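You operate a simulated robot arm through the tools that you are given. There is no shell and no other tool. Be economical: measure what you need, move in short steps, check, and stop when the job is done.

Carry out the task below with a simulated robot arm. There is one attempt and no reset: what you move stays moved.

TASK
Press the tally zero button three times.
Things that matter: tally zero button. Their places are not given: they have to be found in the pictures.

It is judged by the outcome, as a careful person would: the job done as asked, and still so three seconds after it is handed in. It fails if anything else is knocked over, pushed out of place, dropped, spilled or broken.

THE ROBOT
A 6-joint arm with a two-finger parallel gripper, fixed in place. Base frame: the origin is at the foot of the arm, x ahead of it, y to its left, z up; the work surface is at about z = 12.6. Lengths are in cm, angles in rad, forces in N, time in s.
With the tool pointing down near the work surface it reaches from about 16 to 56 cm from the base axis. Its first joint turns from -1.152 to 1.152 rad. Payload 2.1 kg.
Tool frame: the origin (TCP) lies between the finger pads and is the grasp point; the fingertips stand 3 cm ahead of it; z points along the fingers, y is the line along which they close. The gripper opens to 9.4 cm. The fingers are 2.8 cm wide and 1 cm thick; the gripper's body (5 by 9.6 cm) begins 5.5 cm behind the TCP.
Orientation is that of the tool frame in the base frame, as a unit quaternion [w, x, y, z]. With the fingers straight down and closing along the base's y, the tool's x points along the base's -x, its y along +y and its z along -z.

THE INTERFACE
- The arm moves only by the tool play_rows. Its argument "motion" is a list that holds one entry, the list of rows, each a list of 7 numbers: the turn, a rotation vector about the tool's x, y, z in units of 120 degrees (1.0 is 120 degrees), then the shift along the tool's x, y, z in units of 300 mm (1.0 is 300 mm), then the opening in per cent of the stroke, from 0 (shut) to 100 (fully open). In form: [[[wx, wy, wz, dx, dy, dz, jaw], ...]]. A call has 1 to 20 rows; each row is the pose to reach, as a shift and turn from the pose commanded when the call began, along the tool's axes at that moment. A call with a number of a shift or a turn outside -1 to 1 is refused whole. A row lasts 0.2 s, in which the tool goes at most 5 cm and 0.15 rad; a call with a longer step from one row to the next is refused whole, and so is a gripper value outside its range. A pose out of reach is approached as far as the arm can. The call stops where the force on the tool passes 40 N (or 10 N more than at its start, if that is more) or the arm is blocked; 0.2 s more then pass. The fingers move at their own pace (about 7.2 cm/s each) and stop on an object; they squeeze with about 44 N. The grip force told is the motor's: it shows also when the fingers shut on nothing. Time passes only in rows, and 0.2 s behind the last, so rows that repeat a pose let the fingers close. It gives the time, the measured TCP pose, the force on the tool (base axes), the opening and the grip force at its end, in the units of the frame above (readings bear some noise).
- Cameras (640 x 400 px; columns grow to the right, rows downward): "scene" is fixed at [3.55, -35.76, 52.1]; the picture's right is [0.88, -0.47, 0.00], its down [-0.14, -0.25, -0.96] and it looks along [0.45, 0.84, -0.29] (base axes); focal length 365 px, centre (320, 200). "wrist" rides on the gripper at [-3.7, 0, -5.8] in the tool frame; the picture's right is [0.00, -1.00, 0.00], its down [0.97, 0.00, -0.24] and it looks along [0.24, 0.00, 0.97] (tool axes); focal length 218 px, centre (320, 200).
- snapshot(camera): a new picture of that camera. No time passes.
- measure_at(camera, pixels): there is no depth. For up to 12 entries [column, row, z] of the newest picture of that camera ("zoom" is the newest enlarged one), the place [x, y] in the base frame at which the ray of that pixel passes the height z, good to about 0.2 cm, but the place of the scene camera against the robot may be out by one fixed shift of up to 1.8 cm in any direction. No time passes.
- zoom(camera, box): a new picture of the part [left, top, right, bottom] of that camera's present view, enlarged. No time passes.
- hand_in(): hands the job in; it is judged then, once.

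Work in short steps. Measure before you move; look again where a grasp or a placing could have gone wrong, and mend it. You have 60 turns and 22 pictures in all, the two below and enlarged ones among them. Open the gripper and draw the arm clear of the work before you hand the job in, unless the task says otherwise; then end with one line.

The tools are called after "Request:" by a JSON object that holds its "fn" and its "kwargs". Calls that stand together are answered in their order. play_rows: Moves the arm, as the interface text tells. Its arguments: {"type":"object","properties":{"motion":{"type":"array"}},"required":["motion"]} The other tools are called the same way: snapshot (camera) takes a picture; measure_at (camera, pixels) gives the place at which the rays of pixels pass given heights; zoom (camera, box) takes an enlarged picture of a part of a camera's view; hand_in () hands the job in.

At the start:

```text
clock: 0.0
tcp_pos: [26.18, 21.35, 43.75]
orientation: [0.0, 0.0, 1.0, 0.0]
wrist_force: [-0.3, 0.9, -0.1]
grip_width: 9.4
finger_force: 0.0
```

scene: 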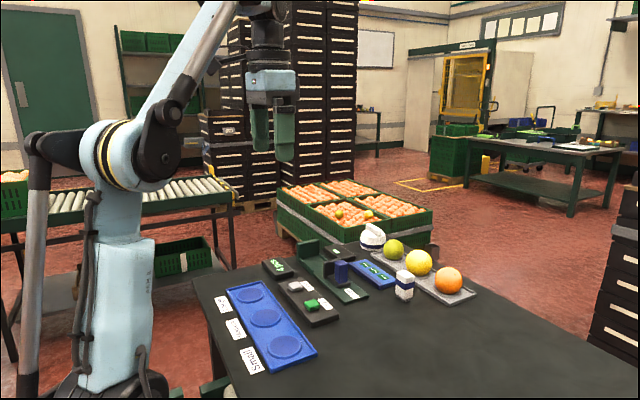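
wrist: 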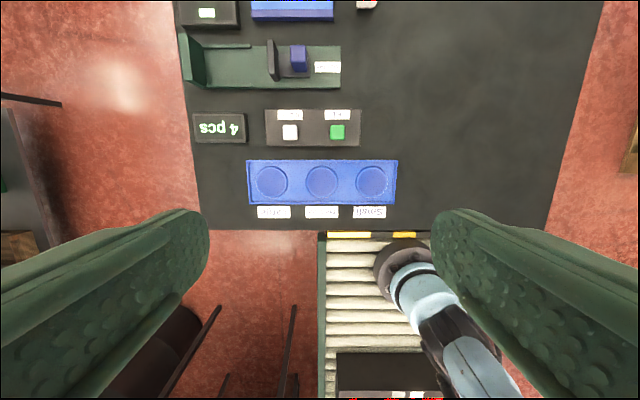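

The box near wrist (312,128) shows a white and a green button with labels; I zoom in to read them.

Request:
{"fn": "zoom", "kwargs": {"camera": "wrist", "box": [180, 90, 400, 228]}}

Request:
{"fn": "zoom", "kwargs": {"camera": "scene", "box": [240, 230, 400, 330]}}

```text
2.90 times, centred on (290, 159) of wrist
```

zoom: 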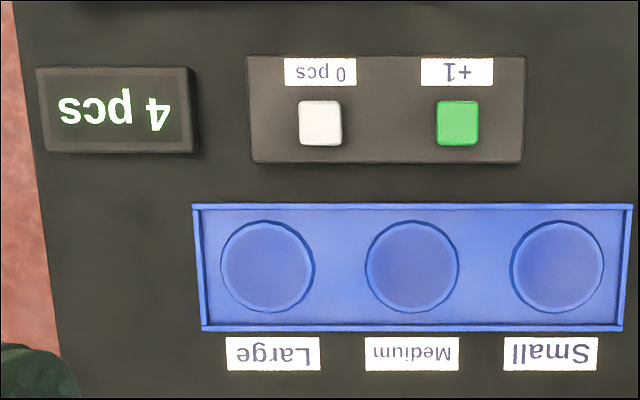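

```text
4.00 times, centred on (320, 280) of scene
```

zoom: 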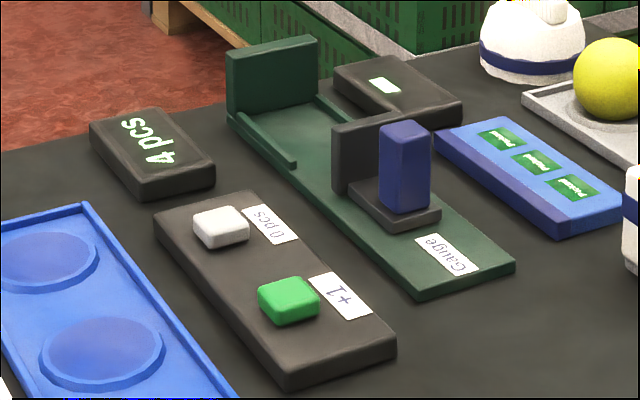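

The white button, labelled "0 pcs" at wrist (290,132), is the tally zero. I measure it at a few heights, along with the panel and nearby items.

Request:
{"fn": "measure_at", "kwargs": {"camera": "wrist", "pixels": [[290, 132, 12.6], [290, 132, 15], [290, 132, 17], [337, 132, 15], [266, 110, 14.5], [360, 145, 14.5], [272, 47, 18], [321, 182, 13]]}}

Request:
{"fn": "measure_at", "kwargs": {"camera": "scene", "pixels": [[295, 286, 15], [295, 286, 16], [312, 304.5, 15], [311, 327, 12.6], [311, 324, 14.5]]}}

```text
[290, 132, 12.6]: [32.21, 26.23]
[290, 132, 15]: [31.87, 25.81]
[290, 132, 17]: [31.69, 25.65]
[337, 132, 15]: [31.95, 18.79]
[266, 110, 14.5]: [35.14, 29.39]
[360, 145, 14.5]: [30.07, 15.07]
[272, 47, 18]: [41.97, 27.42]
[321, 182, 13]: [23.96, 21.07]
```

```text
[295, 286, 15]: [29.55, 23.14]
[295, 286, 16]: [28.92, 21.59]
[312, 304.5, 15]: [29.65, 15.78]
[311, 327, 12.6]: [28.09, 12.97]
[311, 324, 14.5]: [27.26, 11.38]
```

White button at about (31.9, 25.9). I close the gripper and move over it to z≈27.7, then look again.

Request:
{"fn": "play_rows", "kwargs": {"motion": [[[0, 0, 0, -0.038, 0.03, 0.107, 0], [0, 0, 0, -0.076, 0.06, 0.214, 0], [0, 0, 0, -0.114, 0.09, 0.321, 0], [0, 0, 0, -0.152, 0.12, 0.428, 0], [0, 0, 0, -0.19, 0.15, 0.535, 0], [0, 0, 0, -0.19, 0.15, 0.535, 0], [0, 0, 0, -0.19, 0.15, 0.535, 0]]]}}

Request:
{"fn": "snapshot", "kwargs": {"camera": "wrist"}}

```text
clock: 1.6
tcp_pos: [31.94, 25.87, 27.72]
orientation: [0.0, 0.0, 1.0, -0.001]
wrist_force: [0.5, 0.5, -0.9]
grip_width: 0.0
finger_force: 32.7
```

```text
17 pictures are left
```

wrist: 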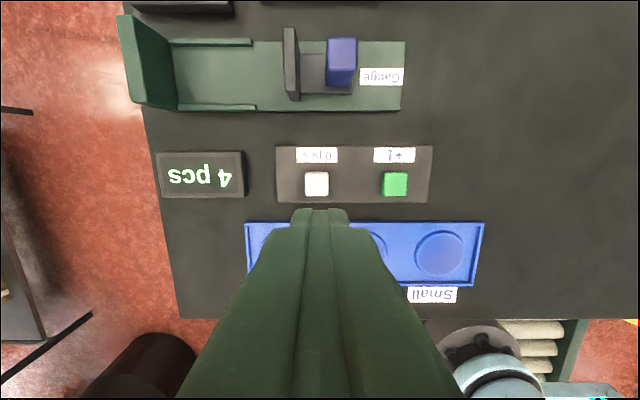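

Request:
{"fn": "measure_at", "kwargs": {"camera": "wrist", "pixels": [[317, 184, 14], [317, 184, 15], [317, 184, 16], [305, 184, 15], [329, 184, 15], [317, 172, 15], [317, 196, 15]]}}

```text
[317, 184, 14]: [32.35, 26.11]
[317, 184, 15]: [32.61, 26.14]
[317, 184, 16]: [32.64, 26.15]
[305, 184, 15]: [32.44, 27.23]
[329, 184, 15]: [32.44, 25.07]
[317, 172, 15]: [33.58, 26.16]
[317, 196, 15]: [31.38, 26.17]
```

Button refined to (32.4, 26.1). I align and descend until the fingertips are about 1.5 cm above it.

Request:
{"fn": "play_rows", "kwargs": {"motion": [[[0, 0, 0, -0.016, 0.008, 0.09, 0], [0, 0, 0, -0.016, 0.008, 0.18, 0], [0, 0, 0, -0.016, 0.008, 0.25, 0], [0, 0, 0, -0.016, 0.008, 0.275, 0], [0, 0, 0, -0.016, 0.008, 0.275, 0]]]}}

Request:
{"fn": "zoom", "kwargs": {"camera": "scene", "box": [240, 230, 400, 330]}}

Request:
{"fn": "snapshot", "kwargs": {"camera": "wrist"}}

```text
clock: 2.8
tcp_pos: [32.33, 26.15, 19.49]
orientation: [0.002, 0.0, 1.0, 0.0]
wrist_force: [-0.9, -0.2, 0.4]
grip_width: 0.02
finger_force: 33.0
```

```text
4.00 times, centred on (320, 280) of scene
```

zoom: 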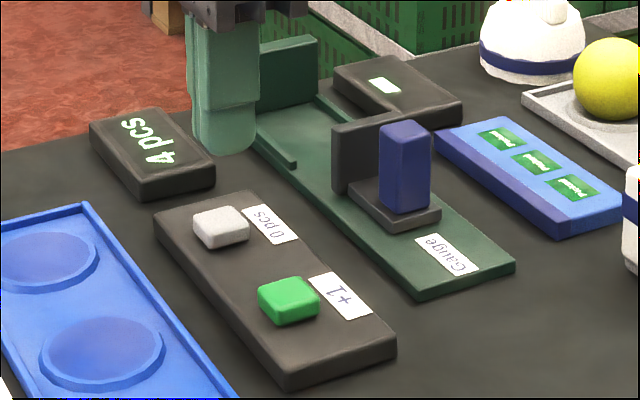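

```text
15 pictures are left
```

wrist: 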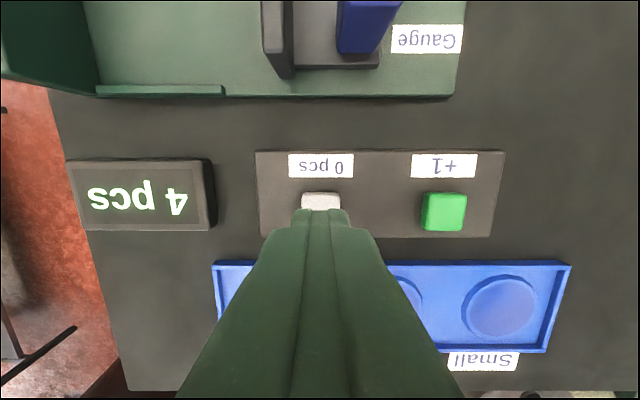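

Request:
{"fn": "measure_at", "kwargs": {"camera": "wrist", "pixels": [[443, 212, 14], [443, 212, 15], [321, 193, 14], [321, 193, 15], [302, 200, 14.5], [340, 200, 14.5], [443, 193, 14.5], [443, 231, 14.5]]}}

```text
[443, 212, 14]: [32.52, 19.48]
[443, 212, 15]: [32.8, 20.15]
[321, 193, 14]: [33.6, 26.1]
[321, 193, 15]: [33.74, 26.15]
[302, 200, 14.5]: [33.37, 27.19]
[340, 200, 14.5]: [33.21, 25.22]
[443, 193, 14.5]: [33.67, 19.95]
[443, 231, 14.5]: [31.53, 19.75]
```

Aligned at (32.6, 26.15). I descend slowly to find contact.

Request:
{"fn": "play_rows", "kwargs": {"motion": [[[0, 0, 0, -0.008, 0, 0.01, 0], [0, 0, 0, -0.008, 0, 0.02, 0], [0, 0, 0, -0.008, 0, 0.03, 0], [0, 0, 0, -0.008, 0, 0.037, 0], [0, 0, 0, -0.008, 0, 0.044, 0], [0, 0, 0, -0.008, 0, 0.05, 0]]]}}

Request:
{"fn": "zoom", "kwargs": {"camera": "scene", "box": [240, 230, 400, 330]}}

```text
clock: 4.2
tcp_pos: [32.53, 26.09, 17.8]
orientation: [0.0, 0.0, 1.0, 0.0]
wrist_force: [0.1, 0.4, -0.3]
grip_width: 0.0
finger_force: 32.5
```

```text
4.00 times, centred on (320, 280) of scene
```

zoom: 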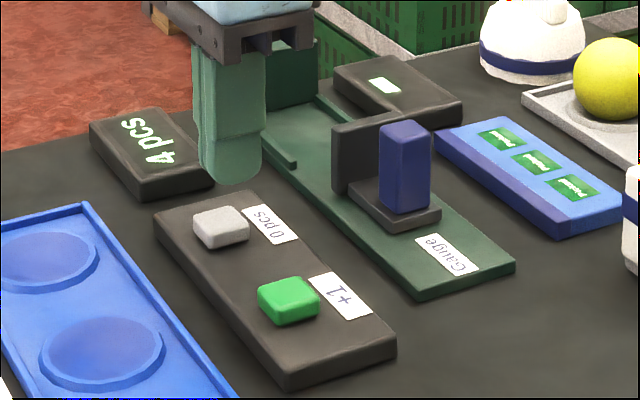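

Request:
{"fn": "snapshot", "kwargs": {"camera": "wrist"}}

Request:
{"fn": "measure_at", "kwargs": {"camera": "scene", "pixels": [[298, 275, 14.8], [295, 286, 14.8], [295, 286, 14], [295, 286, 13.5]]}}

```text
13 pictures are left
```

wrist: 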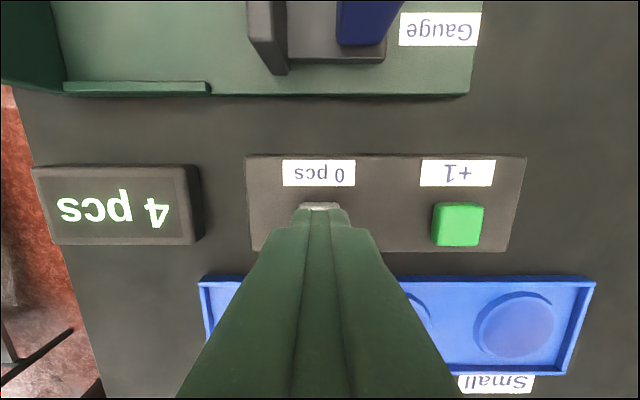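

```text
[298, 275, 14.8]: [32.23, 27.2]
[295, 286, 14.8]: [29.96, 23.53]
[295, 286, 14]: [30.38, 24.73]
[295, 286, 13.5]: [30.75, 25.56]
```

Parallax suggests the button top is lower than assumed (~12.3). I check its position at those heights before going on.

Request:
{"fn": "measure_at", "kwargs": {"camera": "wrist", "pixels": [[458, 224, 12], [458, 224, 13], [319, 203, 12], [319, 203, 13], [458, 204, 12.5], [458, 245, 12.5], [299, 209, 12.5], [339, 209, 12.5]]}}

```text
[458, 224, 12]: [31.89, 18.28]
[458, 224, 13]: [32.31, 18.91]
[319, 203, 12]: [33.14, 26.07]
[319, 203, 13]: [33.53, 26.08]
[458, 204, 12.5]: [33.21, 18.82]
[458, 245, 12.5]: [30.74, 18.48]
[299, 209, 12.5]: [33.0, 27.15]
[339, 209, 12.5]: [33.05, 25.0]
```

I shift 0.35 cm back to x≈32.2 and continue down in small steps.

Request:
{"fn": "play_rows", "kwargs": {"motion": [[[0, 0, 0, 0.012, 0, 0, 0], [0, 0, 0, 0.012, 0, 0.006, 0], [0, 0, 0, 0.012, 0, 0.012, 0], [0, 0, 0, 0.012, 0, 0.018, 0], [0, 0, 0, 0.012, 0, 0.024, 0], [0, 0, 0, 0.012, 0, 0.03, 0], [0, 0, 0, 0.012, 0, 0.036, 0]]]}}

Request:
{"fn": "zoom", "kwargs": {"camera": "scene", "box": [240, 230, 400, 330]}}

```text
clock: 5.8
tcp_pos: [32.25, 26.07, 16.62]
orientation: [0.001, 0.0, 1.0, 0.0]
wrist_force: [0.0, 0.8, -0.1]
grip_width: 0.0
finger_force: 33.1
```

```text
4.00 times, centred on (320, 280) of scene
```

zoom: 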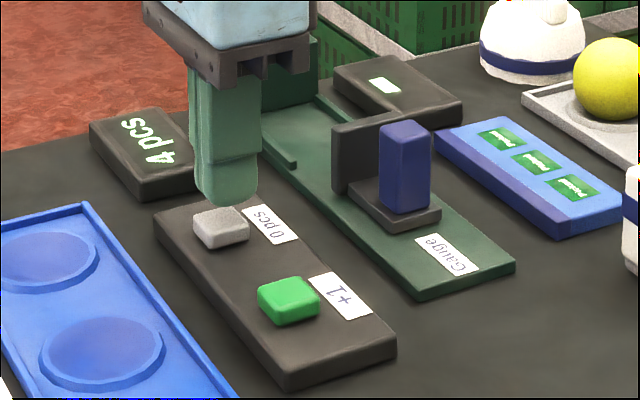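

Still about 1 cm above the button; no force. I continue in 1 mm steps.

Request:
{"fn": "play_rows", "kwargs": {"motion": [[[0, 0, 0, 0, 0, 0.004, 0], [0, 0, 0, 0, 0, 0.008, 0], [0, 0, 0, 0, 0, 0.012, 0], [0, 0, 0, 0, 0, 0.016, 0], [0, 0, 0, 0, 0, 0.02, 0], [0, 0, 0, 0, 0, 0.024, 0]]]}}

Request:
{"fn": "zoom", "kwargs": {"camera": "scene", "box": [240, 230, 400, 330]}}

```text
clock: 7.2
tcp_pos: [32.4, 25.98, 16.04]
orientation: [0.001, 0.0, 1.0, 0.0]
wrist_force: [0.0, -0.1, -0.3]
grip_width: 0.0
finger_force: 32.9
```

```text
4.00 times, centred on (320, 280) of scene
```

zoom: 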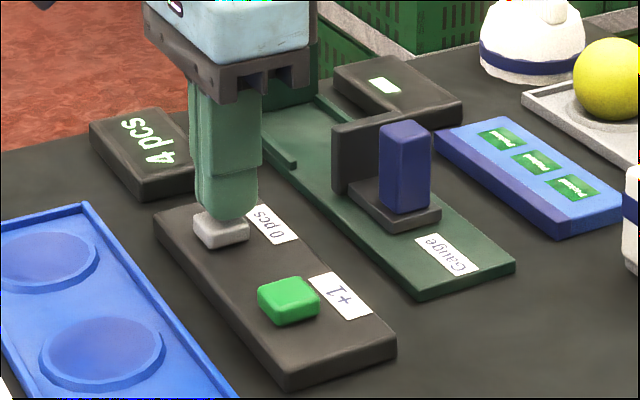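

Request:
{"fn": "play_rows", "kwargs": {"motion": [[[0, 0, 0, 0.003, 0, 0.003, 0], [0, 0, 0, 0.003, 0, 0.006, 0], [0, 0, 0, 0.003, 0, 0.009, 0], [0, 0, 0, 0.003, 0, 0.012, 0]]]}}

```text
clock: 8.2
tcp_pos: [32.16, 26.01, 15.71]
orientation: [0.0, 0.0, 1.0, -0.001]
wrist_force: [-0.1, 0.5, 0.3]
grip_width: 0.0
finger_force: 32.4
```

Request:
{"fn": "play_rows", "kwargs": {"motion": [[[0, 0, 0, 0, 0, 0.003, 0], [0, 0, 0, 0, 0, 0.006, 0], [0, 0, 0, 0, 0, 0.009, 0]]]}}

Request:
{"fn": "zoom", "kwargs": {"camera": "scene", "box": [240, 230, 400, 330]}}

```text
clock: 9.0
tcp_pos: [32.21, 25.97, 15.41]
orientation: [0.001, 0.0, 1.0, 0.0]
wrist_force: [0.4, -0.6, 0.7]
grip_width: 0.01
finger_force: 33.1
```

```text
4.00 times, centred on (320, 280) of scene
```

zoom: 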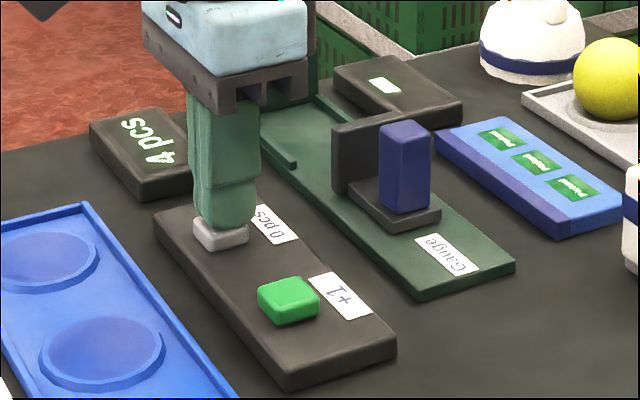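

Nearly touching, still no force. Continue with sub-millimetre steps.

Request:
{"fn": "play_rows", "kwargs": {"motion": [[[0, 0, 0, 0, 0, 0.002, 0], [0, 0, 0, 0, 0, 0.004, 0], [0, 0, 0, 0, 0, 0.006, 0]]]}}

```text
clock: 9.8
tcp_pos: [32.0, 26.09, 15.23]
orientation: [0.001, 0.0, 1.0, -0.001]
wrist_force: [1.7, -1.4, 1.2]
grip_width: 0.0
finger_force: 33.0
```

Request:
{"fn": "play_rows", "kwargs": {"motion": [[[0, 0, 0, 0, 0, 0.002, 0], [0, 0, 0, 0, 0, 0.004, 0], [0, 0, 0, 0, 0, 0.004, 0]]]}}

Request:
{"fn": "zoom", "kwargs": {"camera": "scene", "box": [240, 230, 400, 330]}}

```text
clock: 10.6
tcp_pos: [32.16, 26.1, 15.06]
orientation: [0.0, 0.0, 1.0, 0.0]
wrist_force: [-1.0, 1.0, 2.2]
grip_width: 0.0
finger_force: 32.4
```

```text
4.00 times, centred on (320, 280) of scene
```

zoom: 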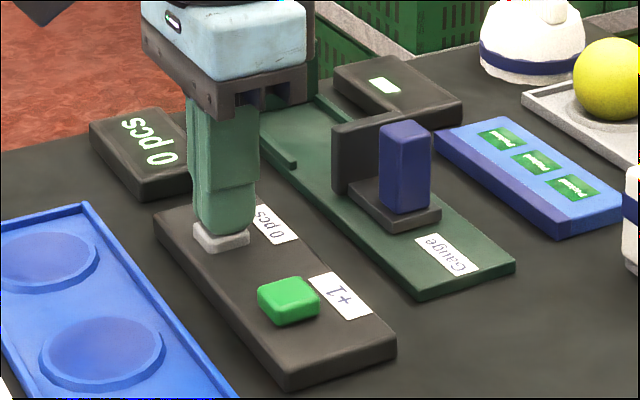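

The display now reads "0 pcs": first press registered. I raise 1 cm to release fully, hold, then press a second time slightly deeper.

Request:
{"fn": "play_rows", "kwargs": {"motion": [[[0, 0, 0, 0, 0, -0.015, 0], [0, 0, 0, 0, 0, -0.033, 0], [0, 0, 0, 0, 0, -0.033, 0], [0, 0, 0, 0, 0, -0.033, 0]]]}}

Request:
{"fn": "play_rows", "kwargs": {"motion": [[[0, 0, 0, 0, 0, 0.015, 0], [0, 0, 0, 0, 0, 0.026, 0], [0, 0, 0, 0, 0, 0.031, 0], [0, 0, 0, 0, 0, 0.036, 0], [0, 0, 0, 0, 0, 0.036, 0], [0, 0, 0, 0, 0, 0.036, 0]]]}}

```text
clock: 11.6
tcp_pos: [32.14, 25.95, 16.07]
orientation: [0.0, 0.0, 1.0, 0.001]
wrist_force: [0.0, -0.2, 0.0]
grip_width: 0.01
finger_force: 32.6
```

```text
clock: 13.0
tcp_pos: [32.17, 26.12, 15.01]
orientation: [0.001, 0.0, 1.0, 0.0]
wrist_force: [-0.9, 1.0, 2.2]
grip_width: 0.0
finger_force: 33.0
```

The second press reached 15.0 with 2.2 N, a little deeper than the first. I release, hold, and press a third time.

Request:
{"fn": "play_rows", "kwargs": {"motion": [[[0, 0, 0, 0, 0, -0.015, 0], [0, 0, 0, 0, 0, -0.036, 0], [0, 0, 0, 0, 0, -0.036, 0], [0, 0, 0, 0, 0, -0.036, 0]]]}}

Request:
{"fn": "play_rows", "kwargs": {"motion": [[[0, 0, 0, 0, 0, 0.018, 0], [0, 0, 0, 0, 0, 0.029, 0], [0, 0, 0, 0, 0, 0.033, 0], [0, 0, 0, 0, 0, 0.036, 0], [0, 0, 0, 0, 0, 0.036, 0], [0, 0, 0, 0, 0, 0.036, 0]]]}}

Request:
{"fn": "zoom", "kwargs": {"camera": "scene", "box": [240, 230, 400, 330]}}

```text
clock: 14.0
tcp_pos: [32.08, 26.11, 16.31]
orientation: [0.0, 0.0, 1.0, 0.0]
wrist_force: [0.2, 0.4, -0.4]
grip_width: 0.0
finger_force: 33.0
```

```text
clock: 15.4
tcp_pos: [32.24, 26.09, 15.07]
orientation: [0.001, 0.0, 1.0, -0.001]
wrist_force: [-0.3, 0.6, 2.8]
grip_width: 0.0
finger_force: 33.5
```

```text
4.00 times, centred on (320, 280) of scene
```

zoom: 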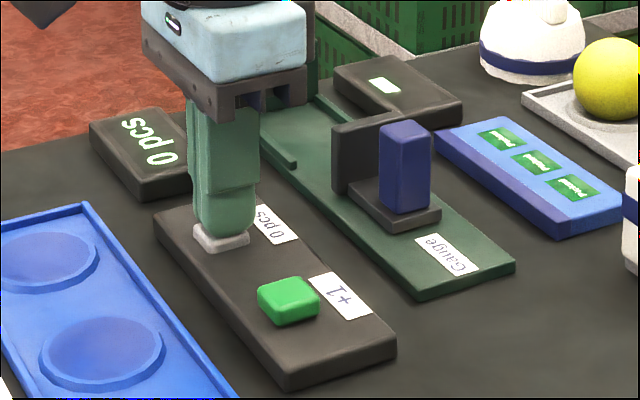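

Third press done (2.8 N, display 0, button visibly down). I rise clear, then open the gripper.

Request:
{"fn": "play_rows", "kwargs": {"motion": [[[0, 0, 0, 0, 0, -0.05, 0], [0, 0, 0, 0, 0, -0.15, 0], [0, 0, 0, 0, 0, -0.28, 0], [0, 0, 0, 0, 0, -0.42, 0], [0, 0, 0, 0, 0, -0.56, 0], [0, 0, 0, 0, 0, -0.7, 50], [0, 0, 0, 0, 0, -0.8, 100], [0, 0, 0, 0, 0, -0.8, 100], [0, 0, 0, 0, 0, -0.8, 100]]]}}

Request:
{"fn": "snapshot", "kwargs": {"camera": "scene"}}

```text
clock: 17.4
tcp_pos: [32.08, 26.27, 38.88]
orientation: [0.001, 0.0, 1.0, 0.0]
wrist_force: [0.2, -0.8, -0.2]
grip_width: 9.41
finger_force: 0.1
```

```text
7 pictures are left
```

scene: 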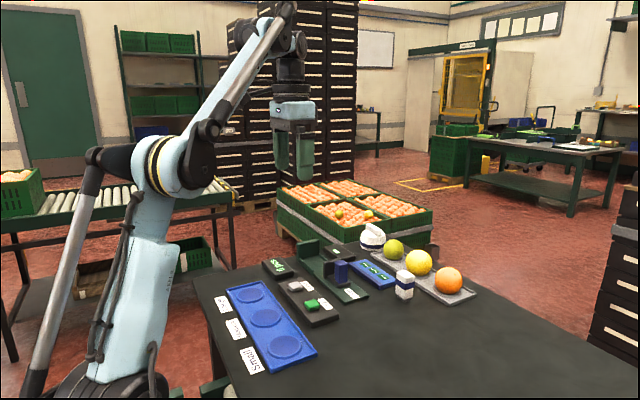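

The arm is clear, the gripper is open and nothing else has moved, so I hand in.

Request:
{"fn": "hand_in", "kwargs": {}}

```text
The job is handed in.
```

I pressed the tally zero button (the white one labelled "0 pcs") three times, releasing it fully between presses. The display went from 4 pcs to 0 pcs on the first press. It can't show the other two, but both went slightly deeper than the first and met about the same resistance (2.2 and 2.8 N).
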